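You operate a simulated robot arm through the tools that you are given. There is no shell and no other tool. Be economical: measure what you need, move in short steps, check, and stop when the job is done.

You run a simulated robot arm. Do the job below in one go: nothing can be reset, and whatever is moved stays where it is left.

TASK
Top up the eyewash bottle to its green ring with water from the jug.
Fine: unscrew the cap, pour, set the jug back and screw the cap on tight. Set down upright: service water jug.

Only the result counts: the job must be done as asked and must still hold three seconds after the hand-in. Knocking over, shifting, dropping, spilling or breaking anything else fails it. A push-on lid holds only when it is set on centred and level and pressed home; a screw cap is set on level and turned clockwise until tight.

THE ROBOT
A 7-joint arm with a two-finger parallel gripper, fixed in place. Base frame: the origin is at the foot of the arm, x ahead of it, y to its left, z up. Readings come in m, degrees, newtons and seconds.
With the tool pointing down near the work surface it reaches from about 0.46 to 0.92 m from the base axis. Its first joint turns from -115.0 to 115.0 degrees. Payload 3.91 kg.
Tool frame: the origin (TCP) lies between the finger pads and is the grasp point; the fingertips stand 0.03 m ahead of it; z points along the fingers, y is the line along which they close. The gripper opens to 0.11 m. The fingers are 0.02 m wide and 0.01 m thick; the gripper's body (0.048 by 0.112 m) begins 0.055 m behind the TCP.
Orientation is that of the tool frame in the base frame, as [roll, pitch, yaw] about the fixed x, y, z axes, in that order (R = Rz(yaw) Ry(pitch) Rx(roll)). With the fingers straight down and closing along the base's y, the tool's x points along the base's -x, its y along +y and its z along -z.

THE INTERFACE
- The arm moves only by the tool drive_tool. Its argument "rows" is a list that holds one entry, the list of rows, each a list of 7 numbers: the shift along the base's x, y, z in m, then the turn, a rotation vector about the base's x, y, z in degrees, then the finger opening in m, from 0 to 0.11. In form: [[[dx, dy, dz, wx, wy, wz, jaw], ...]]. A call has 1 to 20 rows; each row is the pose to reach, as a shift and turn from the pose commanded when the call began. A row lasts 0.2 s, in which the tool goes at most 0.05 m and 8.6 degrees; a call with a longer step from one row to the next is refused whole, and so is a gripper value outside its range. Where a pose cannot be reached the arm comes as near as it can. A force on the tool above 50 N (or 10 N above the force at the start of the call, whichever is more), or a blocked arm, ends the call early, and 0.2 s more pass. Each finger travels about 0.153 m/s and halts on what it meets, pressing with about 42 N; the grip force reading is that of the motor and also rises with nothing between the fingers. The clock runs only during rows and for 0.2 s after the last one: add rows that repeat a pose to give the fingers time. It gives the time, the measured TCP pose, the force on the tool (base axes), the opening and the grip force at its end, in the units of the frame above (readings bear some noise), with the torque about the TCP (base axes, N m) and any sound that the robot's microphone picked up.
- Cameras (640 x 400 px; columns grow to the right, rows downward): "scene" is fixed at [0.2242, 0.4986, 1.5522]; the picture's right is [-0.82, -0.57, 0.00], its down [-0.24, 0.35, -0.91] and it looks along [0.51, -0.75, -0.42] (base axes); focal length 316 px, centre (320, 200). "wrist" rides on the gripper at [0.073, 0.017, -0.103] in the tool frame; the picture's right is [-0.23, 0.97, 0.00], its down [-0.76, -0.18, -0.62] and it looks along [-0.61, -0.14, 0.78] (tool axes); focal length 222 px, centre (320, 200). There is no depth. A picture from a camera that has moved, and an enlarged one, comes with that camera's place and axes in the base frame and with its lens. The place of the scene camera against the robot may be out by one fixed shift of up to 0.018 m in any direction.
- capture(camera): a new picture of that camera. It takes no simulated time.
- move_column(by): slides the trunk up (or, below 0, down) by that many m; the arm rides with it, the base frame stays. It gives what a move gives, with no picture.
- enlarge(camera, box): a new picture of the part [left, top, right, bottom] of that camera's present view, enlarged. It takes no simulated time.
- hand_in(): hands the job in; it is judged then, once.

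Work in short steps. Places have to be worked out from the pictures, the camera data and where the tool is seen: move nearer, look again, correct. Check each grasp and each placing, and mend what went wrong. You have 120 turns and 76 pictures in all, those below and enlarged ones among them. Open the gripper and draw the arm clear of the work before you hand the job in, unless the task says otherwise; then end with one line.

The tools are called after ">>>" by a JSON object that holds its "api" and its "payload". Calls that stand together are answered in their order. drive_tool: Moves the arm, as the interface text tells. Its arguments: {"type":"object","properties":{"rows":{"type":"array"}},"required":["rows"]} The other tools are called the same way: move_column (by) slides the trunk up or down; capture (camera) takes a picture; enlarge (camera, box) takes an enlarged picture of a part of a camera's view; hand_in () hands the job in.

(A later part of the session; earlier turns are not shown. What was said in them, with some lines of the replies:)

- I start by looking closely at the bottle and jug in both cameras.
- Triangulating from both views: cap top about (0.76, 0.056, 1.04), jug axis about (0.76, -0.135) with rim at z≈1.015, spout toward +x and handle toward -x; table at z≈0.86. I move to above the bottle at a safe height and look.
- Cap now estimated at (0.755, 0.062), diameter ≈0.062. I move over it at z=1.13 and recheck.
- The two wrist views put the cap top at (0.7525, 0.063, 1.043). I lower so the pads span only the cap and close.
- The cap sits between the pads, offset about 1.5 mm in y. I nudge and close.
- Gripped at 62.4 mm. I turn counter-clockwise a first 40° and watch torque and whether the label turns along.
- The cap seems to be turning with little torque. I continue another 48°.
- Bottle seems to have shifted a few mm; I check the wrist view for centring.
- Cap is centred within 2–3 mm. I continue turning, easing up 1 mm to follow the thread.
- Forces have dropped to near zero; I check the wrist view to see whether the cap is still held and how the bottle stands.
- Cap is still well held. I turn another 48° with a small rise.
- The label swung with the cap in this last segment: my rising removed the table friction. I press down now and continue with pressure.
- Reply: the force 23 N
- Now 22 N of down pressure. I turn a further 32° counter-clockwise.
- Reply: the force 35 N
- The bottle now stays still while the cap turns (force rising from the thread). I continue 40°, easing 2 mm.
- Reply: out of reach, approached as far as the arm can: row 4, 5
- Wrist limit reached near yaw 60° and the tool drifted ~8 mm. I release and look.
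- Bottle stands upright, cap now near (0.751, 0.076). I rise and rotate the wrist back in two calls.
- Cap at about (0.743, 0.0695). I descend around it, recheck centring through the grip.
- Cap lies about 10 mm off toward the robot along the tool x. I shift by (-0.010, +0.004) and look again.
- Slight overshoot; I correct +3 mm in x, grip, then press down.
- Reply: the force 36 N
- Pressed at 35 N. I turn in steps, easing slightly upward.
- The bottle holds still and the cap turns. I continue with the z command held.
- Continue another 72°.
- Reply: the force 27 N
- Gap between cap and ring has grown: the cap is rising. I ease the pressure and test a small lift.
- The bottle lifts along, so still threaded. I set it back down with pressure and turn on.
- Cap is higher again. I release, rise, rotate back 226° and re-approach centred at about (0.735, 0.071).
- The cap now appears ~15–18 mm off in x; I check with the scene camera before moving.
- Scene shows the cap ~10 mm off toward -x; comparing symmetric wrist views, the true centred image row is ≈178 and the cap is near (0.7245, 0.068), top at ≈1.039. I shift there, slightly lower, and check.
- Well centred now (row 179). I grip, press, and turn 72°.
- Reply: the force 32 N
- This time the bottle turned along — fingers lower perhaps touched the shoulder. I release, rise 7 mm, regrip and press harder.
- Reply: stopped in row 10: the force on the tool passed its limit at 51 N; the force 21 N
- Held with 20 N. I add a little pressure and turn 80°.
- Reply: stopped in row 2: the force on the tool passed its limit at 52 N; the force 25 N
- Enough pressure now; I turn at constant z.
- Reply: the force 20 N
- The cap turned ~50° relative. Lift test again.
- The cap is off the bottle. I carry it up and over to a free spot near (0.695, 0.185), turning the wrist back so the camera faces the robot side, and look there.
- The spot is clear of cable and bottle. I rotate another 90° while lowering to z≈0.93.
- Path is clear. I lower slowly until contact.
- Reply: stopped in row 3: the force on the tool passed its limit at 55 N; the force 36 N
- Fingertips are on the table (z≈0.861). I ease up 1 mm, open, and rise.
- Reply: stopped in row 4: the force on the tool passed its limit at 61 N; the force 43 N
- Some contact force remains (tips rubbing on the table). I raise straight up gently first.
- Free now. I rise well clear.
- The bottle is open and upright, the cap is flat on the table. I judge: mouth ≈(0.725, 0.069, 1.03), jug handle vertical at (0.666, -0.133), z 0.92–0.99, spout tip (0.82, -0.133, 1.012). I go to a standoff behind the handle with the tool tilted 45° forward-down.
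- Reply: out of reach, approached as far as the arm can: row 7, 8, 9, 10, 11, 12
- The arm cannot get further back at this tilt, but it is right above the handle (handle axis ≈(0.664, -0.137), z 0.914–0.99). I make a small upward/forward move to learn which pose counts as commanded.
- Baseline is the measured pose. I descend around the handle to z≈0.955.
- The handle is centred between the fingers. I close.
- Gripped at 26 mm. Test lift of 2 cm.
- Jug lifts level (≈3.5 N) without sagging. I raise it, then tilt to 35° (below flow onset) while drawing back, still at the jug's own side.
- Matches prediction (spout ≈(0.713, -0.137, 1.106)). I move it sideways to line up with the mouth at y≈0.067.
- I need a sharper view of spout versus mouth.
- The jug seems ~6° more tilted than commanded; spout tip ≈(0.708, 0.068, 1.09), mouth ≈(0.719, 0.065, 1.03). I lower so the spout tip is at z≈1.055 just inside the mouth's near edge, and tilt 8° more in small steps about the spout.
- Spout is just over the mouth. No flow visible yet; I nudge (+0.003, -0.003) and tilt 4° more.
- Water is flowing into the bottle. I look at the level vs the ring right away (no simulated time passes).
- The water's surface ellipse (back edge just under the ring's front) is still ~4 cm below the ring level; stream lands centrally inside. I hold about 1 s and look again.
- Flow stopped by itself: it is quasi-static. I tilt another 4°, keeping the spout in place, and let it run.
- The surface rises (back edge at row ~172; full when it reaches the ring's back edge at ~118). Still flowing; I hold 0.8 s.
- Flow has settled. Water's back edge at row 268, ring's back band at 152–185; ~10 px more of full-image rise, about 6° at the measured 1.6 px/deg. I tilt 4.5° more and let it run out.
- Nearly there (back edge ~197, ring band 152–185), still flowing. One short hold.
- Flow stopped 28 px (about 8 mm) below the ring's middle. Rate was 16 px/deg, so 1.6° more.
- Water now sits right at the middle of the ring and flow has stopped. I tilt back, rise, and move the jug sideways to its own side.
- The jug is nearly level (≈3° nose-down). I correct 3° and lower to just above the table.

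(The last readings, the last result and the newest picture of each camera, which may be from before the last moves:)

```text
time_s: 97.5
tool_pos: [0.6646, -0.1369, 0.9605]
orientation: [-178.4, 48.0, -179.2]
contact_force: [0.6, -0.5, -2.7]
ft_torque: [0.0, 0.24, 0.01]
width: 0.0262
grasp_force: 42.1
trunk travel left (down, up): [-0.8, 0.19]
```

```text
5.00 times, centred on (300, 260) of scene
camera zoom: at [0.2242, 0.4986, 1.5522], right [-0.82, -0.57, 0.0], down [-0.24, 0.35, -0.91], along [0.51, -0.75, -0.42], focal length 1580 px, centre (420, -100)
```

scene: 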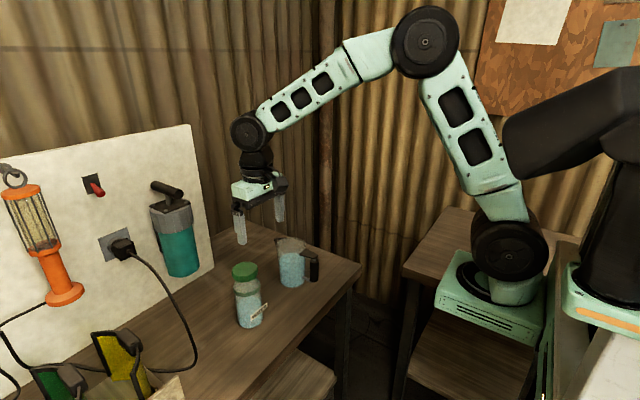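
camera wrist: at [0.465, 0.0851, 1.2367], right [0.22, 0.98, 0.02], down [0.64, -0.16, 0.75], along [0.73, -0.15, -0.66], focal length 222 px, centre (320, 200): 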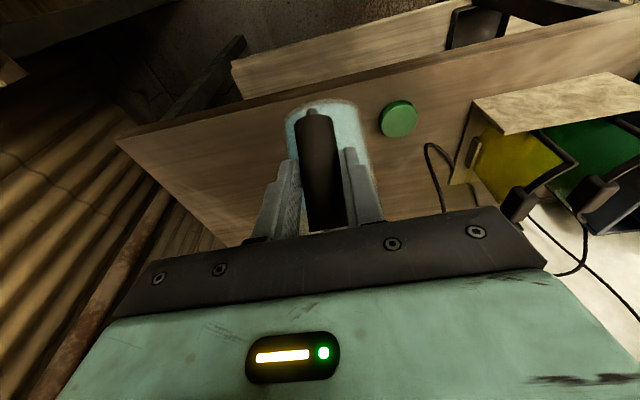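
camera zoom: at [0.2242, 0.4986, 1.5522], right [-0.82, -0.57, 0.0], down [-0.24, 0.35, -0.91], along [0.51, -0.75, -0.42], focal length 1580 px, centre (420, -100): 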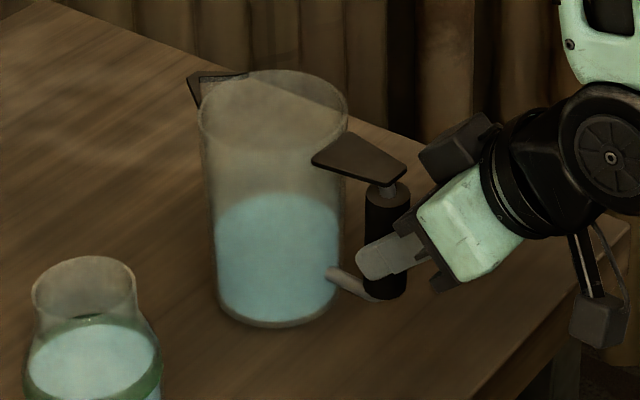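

Level. I lower in 1.5 mm steps until the table takes the weight.

>>> {"api": "drive_tool", "payload": {"rows": [[[0, 0, -0.0015, 0, 0, 0, 0.01], [0, 0, -0.003, 0, 0, 0, 0.01], [0, 0, -0.0045, 0, 0, 0, 0.01], [0, 0, -0.006, 0, 0, 0, 0.01], [0, 0, -0.0075, 0, 0, 0, 0.01], [0, 0, -0.0075, 0, 0, 0, 0.01]]]}}

```text
time_s: 98.9
tool_pos: [0.6633, -0.1368, 0.9541]
orientation: [-178.5, 48.1, -179.2]
contact_force: [0.1, 0.3, -3.1]
ft_torque: [-0.01, 0.23, 0.0]
width: 0.0261
grasp_force: 41.8
trunk travel left (down, up): [-0.8, 0.19]
```

>>> {"api": "drive_tool", "payload": {"rows": [[[0, 0, -0.001, 0, 0, 0, 0.01], [0, 0, -0.002, 0, 0, 0, 0.01], [0, 0, -0.003, 0, 0, 0, 0.01], [0, 0, -0.004, 0, 0, 0, 0.01], [0, 0, -0.004, 0, 0, 0, 0.01]]]}}

```text
time_s: 100.1
tool_pos: [0.663, -0.1376, 0.9505]
orientation: [-178.4, 48.2, -179.1]
contact_force: [-5.7, -2.2, 17.4]
ft_torque: [0.16, -0.61, -0.01]
width: 0.0262
grasp_force: 42.2
trunk travel left (down, up): [-0.8, 0.19]
```

Contact at 17 N. I ease up 1.5 mm and open the fingers.

>>> {"api": "drive_tool", "payload": {"rows": [[[0, 0, 0.001, 0, 0, 0, 0.01], [0, 0, 0.002, 0, 0, 0, 0.02], [0, 0, 0.002, 0, 0, 0, 0.035], [0, 0, 0.002, 0, 0, 0, 0.06], [0, 0, 0.002, 0, 0, 0, 0.06]]]}}

>>> {"api": "enlarge", "payload": {"camera": "scene", "box": [260, 220, 340, 300]}}

```text
time_s: 101.3
tool_pos: [0.6646, -0.1368, 0.9503]
orientation: [-178.4, 47.9, -179.2]
contact_force: [-1.2, 0.1, -0.9]
ft_torque: [0.03, -0.03, -0.01]
width: 0.0601
grasp_force: 0.2
trunk travel left (down, up): [-0.8, 0.19]
```

```text
5.00 times, centred on (300, 260) of scene
camera zoom: at [0.2242, 0.4986, 1.5522], right [-0.82, -0.57, 0.0], down [-0.24, 0.35, -0.91], along [0.51, -0.75, -0.42], focal length 1580 px, centre (420, -100)
```

zoom: 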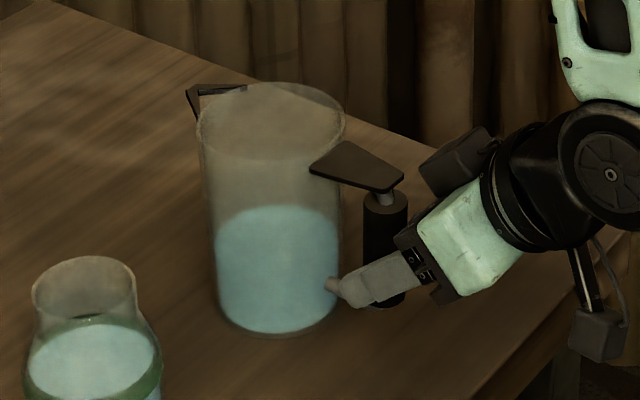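

The jug stands upright at its original place, released. I withdraw upward, then re-level the tool and travel to above the cap.

>>> {"api": "drive_tool", "payload": {"rows": [[[-0.002, 0, 0.025, 0, 0, 0, 0.06], [-0.005, 0, 0.055, 0, 0, 0, 0.06], [-0.008, 0, 0.09, 0, 0, 0, 0.06], [-0.01, 0, 0.13, 0, 0, 0, 0.06], [-0.01, 0, 0.17, 0, 0, 0, 0.06], [-0.01, 0, 0.21, 0, 0, 0, 0.06], [-0.01, 0.03, 0.23, 0, 8, 0, 0.07], [-0.01, 0.07, 0.24, 0, 16, 0, 0.08], [-0.01, 0.11, 0.24, 0, 24, 0, 0.09], [-0.01, 0.15, 0.24, 0, 32, 0, 0.1], [0, 0.19, 0.24, 0, 40, 0, 0.1], [0.01, 0.23, 0.24, 0, 47.5, 0, 0.1], [0.02, 0.27, 0.24, 0, 47.9, 0, 0.1], [0.031, 0.31, 0.24, 0, 47.9, 0, 0.1], [0.031, 0.318, 0.2, 0, 47.9, 0, 0.1], [0.031, 0.318, 0.16, 0, 47.9, 0, 0.1], [0.031, 0.318, 0.12, 0, 47.9, 0, 0.1], [0.031, 0.318, 0.08, 0, 47.9, 0, 0.1], [0.031, 0.318, 0.04, 0, 47.9, 0, 0.1], [0.031, 0.318, 0.04, 0, 47.9, 0, 0.1]]]}}

>>> {"api": "capture", "payload": {"camera": "wrist"}}

```text
time_s: 105.5
tool_pos: [0.6943, 0.1802, 0.99]
orientation: [-179.1, 0.1, -179.3]
contact_force: [0.6, 0.4, -0.7]
ft_torque: [-0.02, -0.01, -0.01]
width: 0.1003
grasp_force: 0.0
trunk travel left (down, up): [-0.8, 0.19]
```

```text
7 pictures are left
camera wrist: at [0.622, 0.1991, 1.0938], right [0.22, 0.98, -0.02], down [0.76, -0.16, 0.63], along [0.61, -0.15, -0.78], focal length 222 px, centre (320, 200)
```

wrist: 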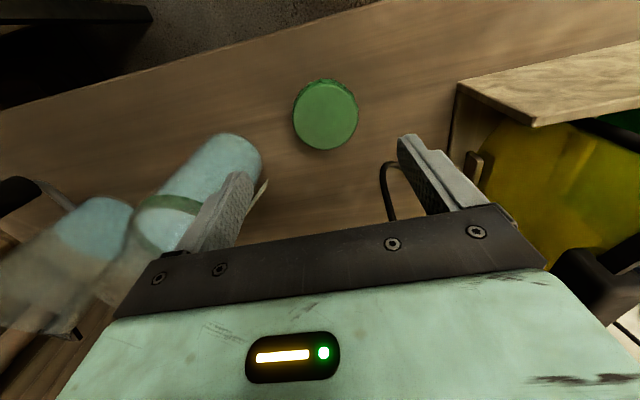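

Cap ≈(0.696, 0.183). I lower to TCP z≈0.895 and close on it.

>>> {"api": "drive_tool", "payload": {"rows": [[[0.0017, 0.0028, -0.03, 0, 0, 0, 0.1], [0.0017, 0.0028, -0.06, 0, 0, 0, 0.1], [0.0017, 0.0028, -0.08, 0, 0, 0, 0.1], [0.0017, 0.0028, -0.095, 0, 0, 0, 0.1], [0.0017, 0.0028, -0.095, 0, 0, 0, 0.08], [0.0017, 0.0028, -0.095, 0, 0, 0, 0.06], [0.0017, 0.0028, -0.095, 0, 0, 0, 0.05], [0.0017, 0.0028, -0.095, 0, 0, 0, 0.05]]]}}

>>> {"api": "capture", "payload": {"camera": "wrist"}}

```text
time_s: 107.3
tool_pos: [0.6971, 0.1835, 0.8962]
orientation: [-179.0, 0.0, -179.4]
contact_force: [0.7, -0.1, 0.1]
ft_torque: [0.0, -0.02, 0.0]
width: 0.0623
grasp_force: 41.6
trunk travel left (down, up): [-0.8, 0.19]
```

```text
6 pictures are left
camera wrist: at [0.6236, 0.2018, 0.9991], right [0.22, 0.98, -0.02], down [0.76, -0.16, 0.63], along [0.61, -0.15, -0.78], focal length 222 px, centre (320, 200)
```

wrist: 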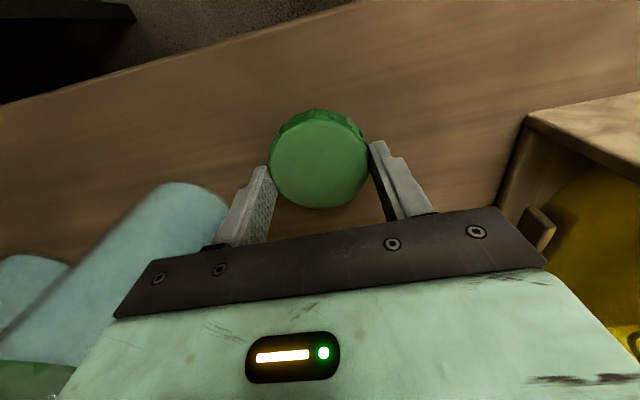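

Cap held level and centred. I lift it, turn the wrist counter-clockwise 230° in the air (to gain screwing travel), and hover above the bottle mouth.

>>> {"api": "drive_tool", "payload": {"rows": [[[0, 0, 0.03, 0, 0, 0, 0.05], [0, 0, 0.07, 0, 0, 0, 0.05], [0, 0, 0.11, 0, 0, 0, 0.05], [0, 0, 0.15, 0, 0, 0, 0.05], [0, 0, 0.19, 0, 0, 0, 0.05], [0, 0, 0.224, 0, 0, 0, 0.05], [0, 0, 0.224, 0, 0, 8.5, 0.05], [0, 0, 0.224, 0, 0, 17, 0.05], [0, 0, 0.224, 0, 0, 25.5, 0.05], [0, 0, 0.224, 0, 0, 34, 0.05], [0, 0, 0.224, 0, 0, 42.5, 0.05], [0, 0, 0.224, 0, 0, 51, 0.05], [0, 0, 0.224, 0, 0, 59.5, 0.05], [0, 0, 0.224, 0, 0, 68, 0.05], [0, 0, 0.224, 0, 0, 76.5, 0.05], [0, 0, 0.224, 0, 0, 85, 0.05], [0, 0, 0.224, 0, 0, 93.5, 0.05], [0, 0, 0.224, 0, 0, 102, 0.05], [0, 0, 0.224, 0, 0, 110.5, 0.05], [0, 0, 0.224, 0, 0, 119, 0.05]]]}}

>>> {"api": "drive_tool", "payload": {"rows": [[[0, 0, 0, 0, 0, 8.5, 0.05], [0, 0, 0, 0, 0, 17, 0.05], [0, 0, 0, 0, 0, 25.5, 0.05], [0, 0, 0, 0, 0, 34, 0.05], [0, 0, 0, 0, 0, 42.5, 0.05], [0, 0, 0, 0, 0, 51, 0.05], [0, -0.015, 0, 0, 0, 59.5, 0.05], [0.005, -0.03, 0, 0, 0, 68, 0.05], [0.01, -0.05, 0, 0, 0, 76.5, 0.05], [0.015, -0.07, 0, 0, 0, 85, 0.05], [0.02, -0.09, 0, 0, 0, 93.5, 0.05], [0.025, -0.105, 0, 0, 0, 102, 0.05], [0.0285, -0.118, 0, 0, 0, 106, 0.05], [0.0285, -0.118, -0.02, 0, 0, 106, 0.05], [0.0285, -0.118, -0.04, 0, 0, 106, 0.05], [0.0285, -0.118, -0.04, 0, 0, 106, 0.05]]]}}

>>> {"api": "enlarge", "payload": {"camera": "scene", "box": [215, 240, 295, 320]}}

```text
time_s: 111.5
tool_pos: [0.6968, 0.1833, 1.1198]
orientation: [-179.0, 0.1, -60.4]
contact_force: [0.5, -0.2, 0.0]
ft_torque: [0.03, -0.01, -0.02]
width: 0.0626
grasp_force: 42.0
trunk travel left (down, up): [-0.8, 0.19]
```

```text
time_s: 114.9
tool_pos: [0.7253, 0.0652, 1.0803]
orientation: [-178.9, 0.1, 45.6]
contact_force: [0.2, 0.4, 0.2]
ft_torque: [0.02, -0.01, 0.0]
width: 0.0626
grasp_force: 41.9
trunk travel left (down, up): [-0.8, 0.19]
```

```text
5.00 times, centred on (255, 280) of scene
camera zoom: at [0.2242, 0.4986, 1.5522], right [-0.82, -0.57, 0.0], down [-0.24, 0.35, -0.91], along [0.51, -0.75, -0.42], focal length 1580 px, centre (645, -200)
```

zoom: 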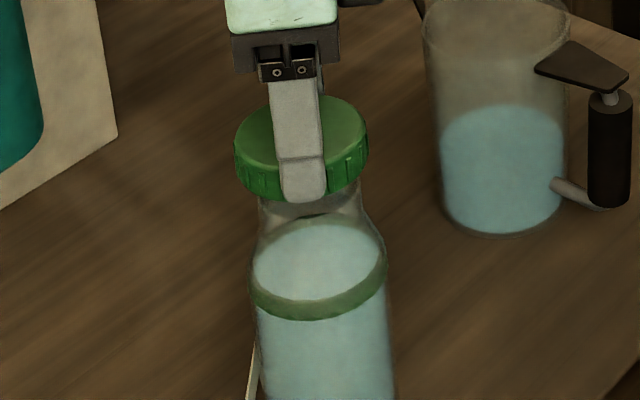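

Cap needs about 3 mm to image right relative to the neck. I shift (-0.002, -0.0025) and lower slowly until contact.

>>> {"api": "drive_tool", "payload": {"rows": [[[-0.002, -0.0025, -0.005, 0, 0, 0, 0.05], [-0.002, -0.0025, -0.01, 0, 0, 0, 0.05], [-0.002, -0.0025, -0.015, 0, 0, 0, 0.05], [-0.002, -0.0025, -0.019, 0, 0, 0, 0.05], [-0.002, -0.0025, -0.022, 0, 0, 0, 0.05], [-0.002, -0.0025, -0.022, 0, 0, 0, 0.05]]]}}

```text
time_s: 116.3
tool_pos: [0.7237, 0.0638, 1.0586]
orientation: [-179.1, 0.2, 45.5]
contact_force: [0.2, 0.0, 5.1]
ft_torque: [-0.23, -0.16, 0.01]
width: 0.0625
grasp_force: 42.2
trunk travel left (down, up): [-0.8, 0.19]
```

Contact at 5 N with torque implying the cap rim lands on the (+x, -y) side of the mouth, so the cap must move that way (also matching the picture). I lift slightly, shift (+0.003, -0.0045) and lower again.

>>> {"api": "drive_tool", "payload": {"rows": [[[0, 0, 0.004, 0, 0, 0, 0.05], [0.003, -0.0045, 0.004, 0, 0, 0, 0.05], [0.003, -0.0045, 0.002, 0, 0, 0, 0.05], [0.003, -0.0045, 0, 0, 0, 0, 0.05], [0.003, -0.0045, -0.001, 0, 0, 0, 0.05], [0.003, -0.0045, -0.001, 0, 0, 0, 0.05]]]}}

```text
time_s: 117.7
tool_pos: [0.7254, 0.0583, 1.0583]
orientation: [-179.1, -0.1, 45.7]
contact_force: [-1.7, -0.6, 13.7]
ft_torque: [-0.49, 0.03, -0.03]
width: 0.0624
grasp_force: 41.8
trunk travel left (down, up): [-0.8, 0.19]
```

Still edge contact on the -y side. I check the picture.

>>> {"api": "enlarge", "payload": {"camera": "scene", "box": [230, 255, 280, 305]}}

```text
8.00 times, centred on (255, 280) of scene
camera zoom: at [0.2242, 0.4986, 1.5522], right [-0.82, -0.57, 0.0], down [-0.24, 0.35, -0.91], along [0.51, -0.75, -0.42], focal length 2528 px, centre (840, -440)
```

zoom: 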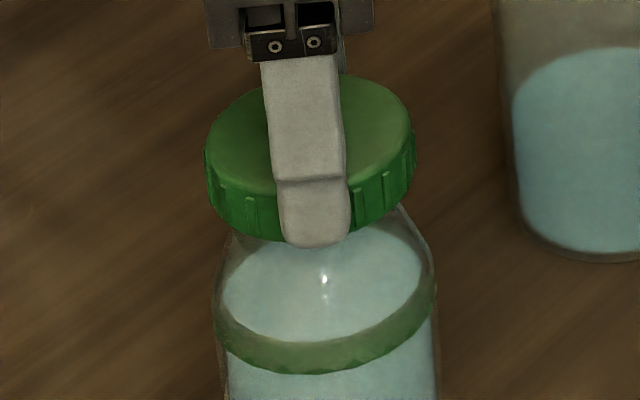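

Picture: lateral alignment good, but the cap is ~5–6 mm too near the camera, agreeing with the torque. I lift, shift (+0.003, -0.005), and lower again, allowing deeper travel.

>>> {"api": "drive_tool", "payload": {"rows": [[[0, 0, 0.004, 0, 0, 0, 0.05], [0.003, -0.005, 0.004, 0, 0, 0, 0.05], [0.003, -0.005, 0.002, 0, 0, 0, 0.05], [0.003, -0.005, 0, 0, 0, 0, 0.05], [0.003, -0.005, -0.001, 0, 0, 0, 0.05], [0.003, -0.005, -0.001, 0, 0, 0, 0.05]]]}}

```text
time_s: 119.1
tool_pos: [0.7285, 0.0545, 1.0589]
orientation: [-179.0, -0.1, 45.6]
contact_force: [-3.2, 0.3, 21.6]
ft_torque: [-0.35, 0.16, 0.0]
width: 0.0623
grasp_force: 41.9
trunk travel left (down, up): [-0.8, 0.19]
```

Load centre is moving inward. The tool is also ~1° out of level (lower toward +x,-y), so I lift, level it, and set down again.

>>> {"api": "drive_tool", "payload": {"rows": [[[0, 0, 0.004, 0, 0, 0, 0.05], [0, 0, 0.004, -0.7, -0.72, 0, 0.05], [0, 0, 0.003, -0.7, -0.72, 0, 0.05], [0, 0, 0.0015, -0.7, -0.72, 0, 0.05], [0, 0, 0.0, -0.7, -0.72, 0, 0.05], [0, 0, 0.0, -0.7, -0.72, 0, 0.05]]]}}

```text
time_s: 120.5
tool_pos: [0.7295, 0.0539, 1.0582]
orientation: [179.9, -0.1, 45.8]
contact_force: [0.2, -0.2, 9.4]
ft_torque: [-0.23, 0.09, 0.01]
width: 0.0625
grasp_force: 41.9
trunk travel left (down, up): [-0.8, 0.19]
```

Load centre now toward (-x,-y) by ~26 mm on a ~28 mm rim: still off. I shift (-0.0012, -0.003) and retry.

>>> {"api": "drive_tool", "payload": {"rows": [[[0, 0, 0.004, 0, 0, 0, 0.05], [-0.0012, -0.003, 0.004, 0, 0, 0, 0.05], [-0.0012, -0.003, 0.0025, 0, 0, 0, 0.05], [-0.0012, -0.003, 0.001, 0, 0, 0, 0.05], [-0.0012, -0.003, 0.0, 0, 0, 0, 0.05], [-0.0012, -0.003, 0.0, 0, 0, 0, 0.05]]]}}

```text
time_s: 121.9
tool_pos: [0.7286, 0.0512, 1.0584]
orientation: [179.9, 0.0, 45.7]
contact_force: [-3.9, -0.3, 17.6]
ft_torque: [-0.38, 0.58, -0.04]
width: 0.0621
grasp_force: 42.0
trunk travel left (down, up): [-0.8, 0.19]
```

The constant contact height and the ring's motion in the pictures suggest the cap has been sitting over the neck and dragging the bottle along. I relax the pressure and check.

>>> {"api": "enlarge", "payload": {"camera": "scene", "box": [215, 245, 295, 345]}}

```text
4.00 times, centred on (255, 295) of scene
camera zoom: at [0.2242, 0.4986, 1.5522], right [-0.82, -0.57, 0.0], down [-0.24, 0.35, -0.91], along [0.51, -0.75, -0.42], focal length 1264 px, centre (580, -180)
```

zoom: 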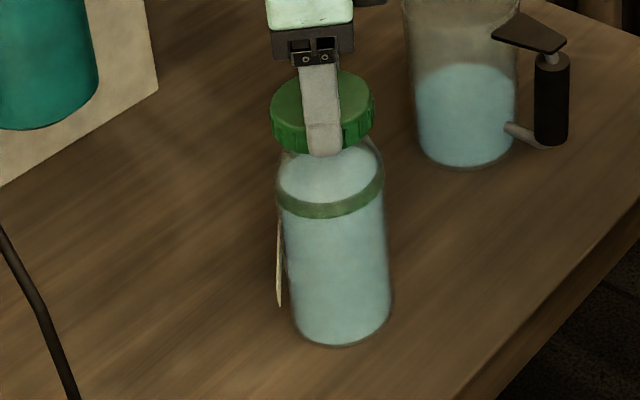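

Confirmed: the cap is on the neck, and the bottle stands upright (dragged ~1.5 cm but standing). I now turn clockwise 80° while following down.

>>> {"api": "drive_tool", "payload": {"rows": [[[0, 0, 0, 0, 0, -8, 0.05], [0, 0, -0.0003, 0, 0, -16, 0.05], [0, 0, -0.0005, 0, 0, -24, 0.05], [0, 0, -0.0007, 0, 0, -32, 0.05], [0, 0, -0.0009, 0, 0, -40, 0.05], [0, 0, -0.0011, 0, 0, -48, 0.05], [0, 0, -0.0013, 0, 0, -56, 0.05], [0, 0, -0.0015, 0, 0, -64, 0.05], [0, 0, -0.0018, 0, 0, -72, 0.05], [0, 0, -0.002, 0, 0, -80, 0.05]]]}}

```text
time_s: 124.1
tool_pos: [0.7266, 0.0514, 1.0563]
orientation: [-179.9, -0.2, -34.5]
contact_force: [0.7, 7.8, 32.5]
ft_torque: [0.51, 0.02, 0.0]
width: 0.0621
grasp_force: 42.1
trunk travel left (down, up): [-0.8, 0.19]
```

Force 32 N, load now centred, z falling. Continue 80° at constant z.

>>> {"api": "drive_tool", "payload": {"rows": [[[0, 0, 0, 0, 0, -8, 0.05], [0, 0, 0, 0, 0, -16, 0.05], [0, 0, 0, 0, 0, -24, 0.05], [0, 0, 0, 0, 0, -32, 0.05], [0, 0, 0, 0, 0, -40, 0.05], [0, 0, 0, 0, 0, -48, 0.05], [0, 0, 0, 0, 0, -56, 0.05], [0, 0, 0, 0, 0, -64, 0.05], [0, 0, 0, 0, 0, -72, 0.05], [0, 0, 0, 0, 0, -80, 0.05]]]}}

```text
time_s: 126.3
tool_pos: [0.7284, 0.0495, 1.0541]
orientation: [180.0, 0.0, -114.6]
contact_force: [5.1, 2.0, 15.9]
ft_torque: [0.1, -0.35, 0.0]
width: 0.0619
grasp_force: 42.1
trunk travel left (down, up): [-0.8, 0.19]
```

The cap is drawing down (z 1.054). Continue 80° with 2 mm following.

>>> {"api": "drive_tool", "payload": {"rows": [[[0, 0, -0.0005, 0, 0, -8, 0.05], [0, 0, -0.001, 0, 0, -16, 0.05], [0, 0, -0.0012, 0, 0, -24, 0.05], [0, 0, -0.0014, 0, 0, -32, 0.05], [0, 0, -0.0016, 0, 0, -40, 0.05], [0, 0, -0.0018, 0, 0, -48, 0.05], [0, 0, -0.002, 0, 0, -56, 0.05], [0, 0, -0.0022, 0, 0, -64, 0.05], [0, 0, -0.0024, 0, 0, -72, 0.05], [0, 0, -0.0026, 0, 0, -80, 0.05]]]}}

```text
time_s: 128.5
tool_pos: [0.7286, 0.0494, 1.0524]
orientation: [179.9, 0.1, 165.4]
contact_force: [6.0, 0.8, 31.3]
ft_torque: [0.1, 0.0, 0.0]
width: 0.0619
grasp_force: 41.5
trunk travel left (down, up): [-0.8, 0.19]
```

>>> {"api": "drive_tool", "payload": {"rows": [[[0, 0, 0, 0, 0, -8, 0.05], [0, 0, 0, 0, 0, -16, 0.05], [0, 0, -0.0002, 0, 0, -24, 0.05], [0, 0, -0.0004, 0, 0, -32, 0.05], [0, 0, -0.0006, 0, 0, -40, 0.05], [0, 0, -0.0008, 0, 0, -48, 0.05], [0, 0, -0.001, 0, 0, -56, 0.05], [0, 0, -0.0012, 0, 0, -64, 0.05], [0, 0, -0.0014, 0, 0, -72, 0.05], [0, 0, -0.0016, 0, 0, -80, 0.05]]]}}

>>> {"api": "enlarge", "payload": {"camera": "scene", "box": [215, 245, 295, 345]}}

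```text
time_s: 130.7
tool_pos: [0.7283, 0.0511, 1.0509]
orientation: [179.8, 0.2, 85.4]
contact_force: [4.3, -3.5, 29.8]
ft_torque: [0.28, -0.27, -0.05]
width: 0.0621
grasp_force: 42.2
trunk travel left (down, up): [-0.8, 0.19]
```

```text
4.00 times, centred on (255, 295) of scene
camera zoom: at [0.2242, 0.4986, 1.5522], right [-0.82, -0.57, 0.0], down [-0.24, 0.35, -0.91], along [0.51, -0.75, -0.42], focal length 1264 px, centre (580, -180)
```

zoom: 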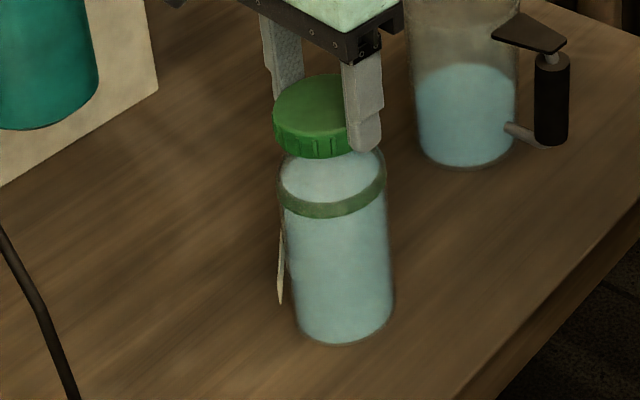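

Thread is working (label still, cap lower by ~8 px; ~8 more to go to the original height). I continue 80°.

>>> {"api": "drive_tool", "payload": {"rows": [[[0, 0, 0, 0, 0, -8, 0.05], [0, 0, -0.0002, 0, 0, -16, 0.05], [0, 0, -0.0004, 0, 0, -24, 0.05], [0, 0, -0.0006, 0, 0, -32, 0.05], [0, 0, -0.0008, 0, 0, -40, 0.05], [0, 0, -0.001, 0, 0, -48, 0.05], [0, 0, -0.0012, 0, 0, -56, 0.05], [0, 0, -0.0014, 0, 0, -64, 0.05], [0, 0, -0.0016, 0, 0, -72, 0.05], [0, 0, -0.0018, 0, 0, -80, 0.05]]]}}

```text
time_s: 132.9
tool_pos: [0.7264, 0.0511, 1.0499]
orientation: [-179.9, 0.0, 5.5]
contact_force: [0.1, -0.8, 33.2]
ft_torque: [0.04, -0.19, 0.02]
width: 0.0618
grasp_force: 41.5
trunk travel left (down, up): [-0.8, 0.19]
```

>>> {"api": "drive_tool", "payload": {"rows": [[[0, 0, 0, 0, 0, -8, 0.05], [0, 0, -0.0002, 0, 0, -16, 0.05], [0, 0, -0.0004, 0, 0, -24, 0.05], [0, 0, -0.0006, 0, 0, -32, 0.05], [0, 0, -0.0008, 0, 0, -40, 0.05], [0, 0, -0.001, 0, 0, -46, 0.05]]]}}

```text
time_s: 134.3
tool_pos: [0.7303, 0.0385, 1.0471]
orientation: [179.8, 0.3, -26.7]
contact_force: [4.5, -5.0, 19.4]
ft_torque: [-0.34, -0.43, 0.01]
width: 0.0619
grasp_force: 42.0
out of reach, approached as far as the arm can: row 4, 5, 6
trunk travel left (down, up): [-0.8, 0.19]
```

Wrist limit reached again (tool drifted a little, carrying the bottle). I release, rise, and rotate back counter-clockwise 240°.

>>> {"api": "drive_tool", "payload": {"rows": [[[0, 0, 0.002, 0, 0, 0, 0.05], [0, 0, 0.003, 0, 0, 0, 0.065], [0, 0, 0.003, 0, 0, 0, 0.08], [0, 0, 0.003, 0, 0, 0, 0.085], [0, 0, 0.03, 0, 0, 0, 0.1], [0, 0, 0.06, 0, 0, 0, 0.1], [0, 0, 0.06, 0, 0, 8.5, 0.1], [0, 0, 0.06, 0, 0, 17, 0.1], [0, 0, 0.06, 0, 0, 25.5, 0.1], [0, 0, 0.06, 0, 0, 34, 0.1], [0, 0, 0.06, 0, 0, 42.5, 0.1], [0, 0, 0.06, 0, 0, 51, 0.1], [0, 0, 0.06, 0, 0, 59.5, 0.1], [0, 0, 0.06, 0, 0, 68, 0.1], [0, 0, 0.06, 0, 0, 76.5, 0.1], [0, 0, 0.06, 0, 0, 85, 0.1], [0, 0, 0.06, 0, 0, 93.5, 0.1], [0, 0, 0.06, 0, 0, 102, 0.1], [0, 0, 0.06, 0, 0, 110.5, 0.1], [0, 0, 0.06, 0, 0, 119, 0.1]]]}}

>>> {"api": "drive_tool", "payload": {"rows": [[[0, 0, 0, 0, 0, 8.5, 0.1], [0, 0, 0, 0, 0, 17, 0.1], [0, 0, 0, 0, 0, 25.5, 0.1], [0, 0, 0, 0, 0, 34, 0.1], [0, 0, 0, 0, 0, 42.5, 0.1], [0, 0, 0, 0, 0, 51, 0.1], [0, 0, 0, 0, 0, 59.5, 0.1], [0, 0, 0, 0, 0, 68, 0.1], [0, 0, 0, 0, 0, 76.5, 0.1], [0, 0, 0, 0, 0, 85, 0.1], [0, 0, 0, 0, 0, 93.5, 0.1], [0, 0, 0, 0, 0, 102, 0.1], [0, 0, 0, 0, 0, 110.5, 0.1], [0, 0, 0, 0, 0, 119, 0.1], [0, 0, -0.03, 0, 0, 119, 0.1], [0, 0, -0.03, 0, 0, 119, 0.1]]]}}

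>>> {"api": "capture", "payload": {"camera": "wrist"}}

```text
time_s: 138.5
tool_pos: [0.7294, 0.0389, 1.1058]
orientation: [179.8, 0.6, 92.5]
contact_force: [-0.2, 0.5, -0.5]
ft_torque: [0.0, 0.0, -0.01]
width: 0.1001
grasp_force: 0.1
trunk travel left (down, up): [-0.8, 0.19]
```

```text
time_s: 141.9
tool_pos: [0.7309, 0.0401, 1.0756]
orientation: [179.8, 0.4, -148.6]
contact_force: [-0.2, 0.4, -0.1]
ft_torque: [-0.03, -0.01, 0.01]
width: 0.0997
grasp_force: 0.1
trunk travel left (down, up): [-0.8, 0.19]
```

```text
1 pictures are left
camera wrist: at [0.6582, 0.0168, 1.1783], right [-0.31, 0.95, 0.01], down [0.74, 0.24, 0.63], along [0.59, 0.2, -0.78], focal length 222 px, centre (320, 200)
```

wrist: 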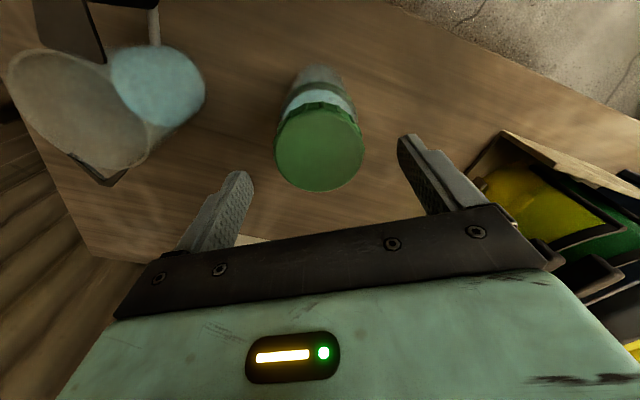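

Bottle and jug upright; cap ≈(0.732, 0.043), nearly centred under the tool. I descend, grip, press lightly and turn 64° clockwise.

>>> {"api": "drive_tool", "payload": {"rows": [[[0.0015, 0.0025, -0.015, 0, 0, 0, 0.1], [0.0015, 0.0025, -0.0325, 0, 0, 0, 0.09], [0.0015, 0.0025, -0.0325, 0, 0, 0, 0.07], [0.0015, 0.0025, -0.0325, 0, 0, 0, 0.05], [0.0015, 0.0025, -0.0325, 0, 0, 0, 0.05], [0.0015, 0.0025, -0.035, 0, 0, 0, 0.05], [0.0015, 0.0025, -0.0365, 0, 0, 0, 0.05], [0.0015, 0.0025, -0.0365, 0, 0, 0, 0.05]]]}}

```text
time_s: 143.7
tool_pos: [0.7322, 0.0427, 1.0432]
orientation: [179.8, 0.8, -148.7]
contact_force: [3.3, -7.0, 42.4]
ft_torque: [-0.74, 0.36, 0.01]
width: 0.0618
grasp_force: 42.2
trunk travel left (down, up): [-0.8, 0.19]
```

>>> {"api": "drive_tool", "payload": {"rows": [[[0, 0, 0.001, 0, 0, -8, 0.05], [0, 0, 0.001, 0, 0, -16, 0.05], [0, 0, 0.001, 0, 0, -24, 0.05], [0, 0, 0.001, 0, 0, -32, 0.05], [0, 0, 0.001, 0, 0, -40, 0.05], [0, 0, 0.001, 0, 0, -48, 0.05], [0, 0, 0.0008, 0, 0, -56, 0.05], [0, 0, 0.0006, 0, 0, -64, 0.05], [0, 0, 0.0004, 0, 0, -72, 0.05], [0, 0, 0.0002, 0, 0, -80, 0.05]]]}}

```text
time_s: 145.9
tool_pos: [0.7307, 0.0421, 1.0417]
orientation: [179.4, 0.6, 131.1]
contact_force: [0.1, -5.3, 48.4]
ft_torque: [-0.87, 0.42, 0.63]
width: 0.0615
grasp_force: 41.7
trunk travel left (down, up): [-0.8, 0.19]
```

A turning resistance of 0.63 N·m has appeared: the cap is seating. I ease pressure slightly and turn on.

>>> {"api": "drive_tool", "payload": {"rows": [[[0, 0, 0.001, 0, 0, -6, 0.05], [0, 0, 0.0015, 0, 0, -12, 0.05], [0, 0, 0.0015, 0, 0, -18, 0.05], [0, 0, 0.0015, 0, 0, -24, 0.05], [0, 0, 0.0015, 0, 0, -30, 0.05]]]}}

```text
time_s: 147.1
tool_pos: [0.73, 0.0427, 1.0439]
orientation: [179.7, 0.4, 101.4]
contact_force: [-1.9, -0.3, 35.7]
ft_torque: [-0.11, 0.5, 0.53]
width: 0.0618
grasp_force: 41.9
trunk travel left (down, up): [-0.8, 0.19]
```

Torque persists at ~0.5 N·m, i.e. the cap is tight and only slips or turns the bottle. One more 32° to be sure, with a bit more pressure.

>>> {"api": "drive_tool", "payload": {"rows": [[[0, 0, -0.001, 0, 0, -8, 0.05], [0, 0, -0.001, 0, 0, -16, 0.05], [0, 0, -0.001, 0, 0, -24, 0.05], [0, 0, -0.001, 0, 0, -32, 0.05]]]}}

```text
time_s: 148.1
tool_pos: [0.7315, 0.043, 1.0431]
orientation: [179.6, 0.3, 69.3]
contact_force: [-3.6, -2.9, 41.7]
ft_torque: [-0.11, 0.79, 0.64]
width: 0.0615
grasp_force: 42.2
trunk travel left (down, up): [-0.8, 0.19]
```

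Steady 0.64 N·m: tight. I release the pressure, open and rise clear.

>>> {"api": "drive_tool", "payload": {"rows": [[[0, 0, 0.002, 0, 0, 0, 0.05], [0, 0, 0.0035, 0, 0, 0, 0.05], [0, 0, 0.0035, 0, 0, 0, 0.065], [0, 0, 0.0035, 0, 0, 0, 0.085], [0, 0, 0.0035, 0, 0, 0, 0.1], [0, 0, 0.03, 0, 0, 0, 0.1], [0, 0, 0.07, 0, 0, 0, 0.1], [0, 0, 0.11, 0, 0, 0, 0.1], [0, 0, 0.15, 0, 0, 0, 0.1], [-0.03, 0, 0.18, 0, 0, 0, 0.1], [-0.07, 0, 0.2, 0, 0, 0, 0.1], [-0.1, 0, 0.2, 0, 0, 0, 0.1]]]}}

>>> {"api": "enlarge", "payload": {"camera": "scene", "box": [205, 220, 345, 345]}}

```text
time_s: 150.7
tool_pos: [0.6317, 0.0425, 1.2389]
orientation: [179.7, 0.6, 69.3]
contact_force: [-0.1, 0.5, -0.1]
ft_torque: [-0.03, 0.06, 0.0]
width: 0.1002
grasp_force: 0.1
trunk travel left (down, up): [-0.8, 0.19]
```

```text
3.20 times, centred on (275, 282) of scene
camera zoom: at [0.2242, 0.4986, 1.5522], right [-0.82, -0.57, 0.0], down [-0.24, 0.35, -0.91], along [0.51, -0.75, -0.42], focal length 1011 px, centre (464, -64)
```

zoom: 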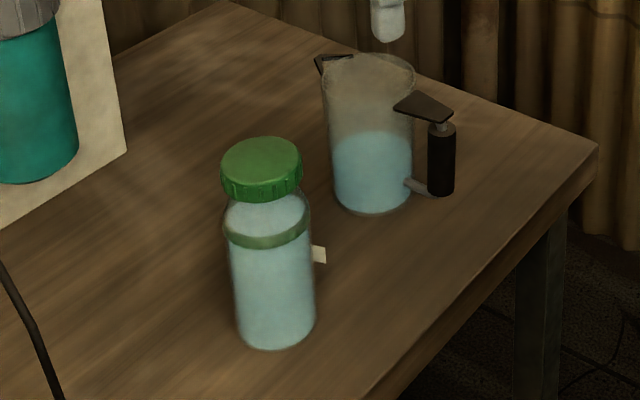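

The cap is level and seated on the upright bottle, the water is at the green ring, the jug stands upright at its original place, and the arm is clear. I hand in.

>>> {"api": "hand_in", "payload": {}}

```text
The job is handed in.
```

I topped up the eyewash bottle to its green ring and screwed the cap back on until it resisted at about 0.6 N·m. The jug is upright on its original spot. The bottle is standing, but it ended up a few centimetres from where it started because the cap dragged and turned it during unscrewing and refitting.
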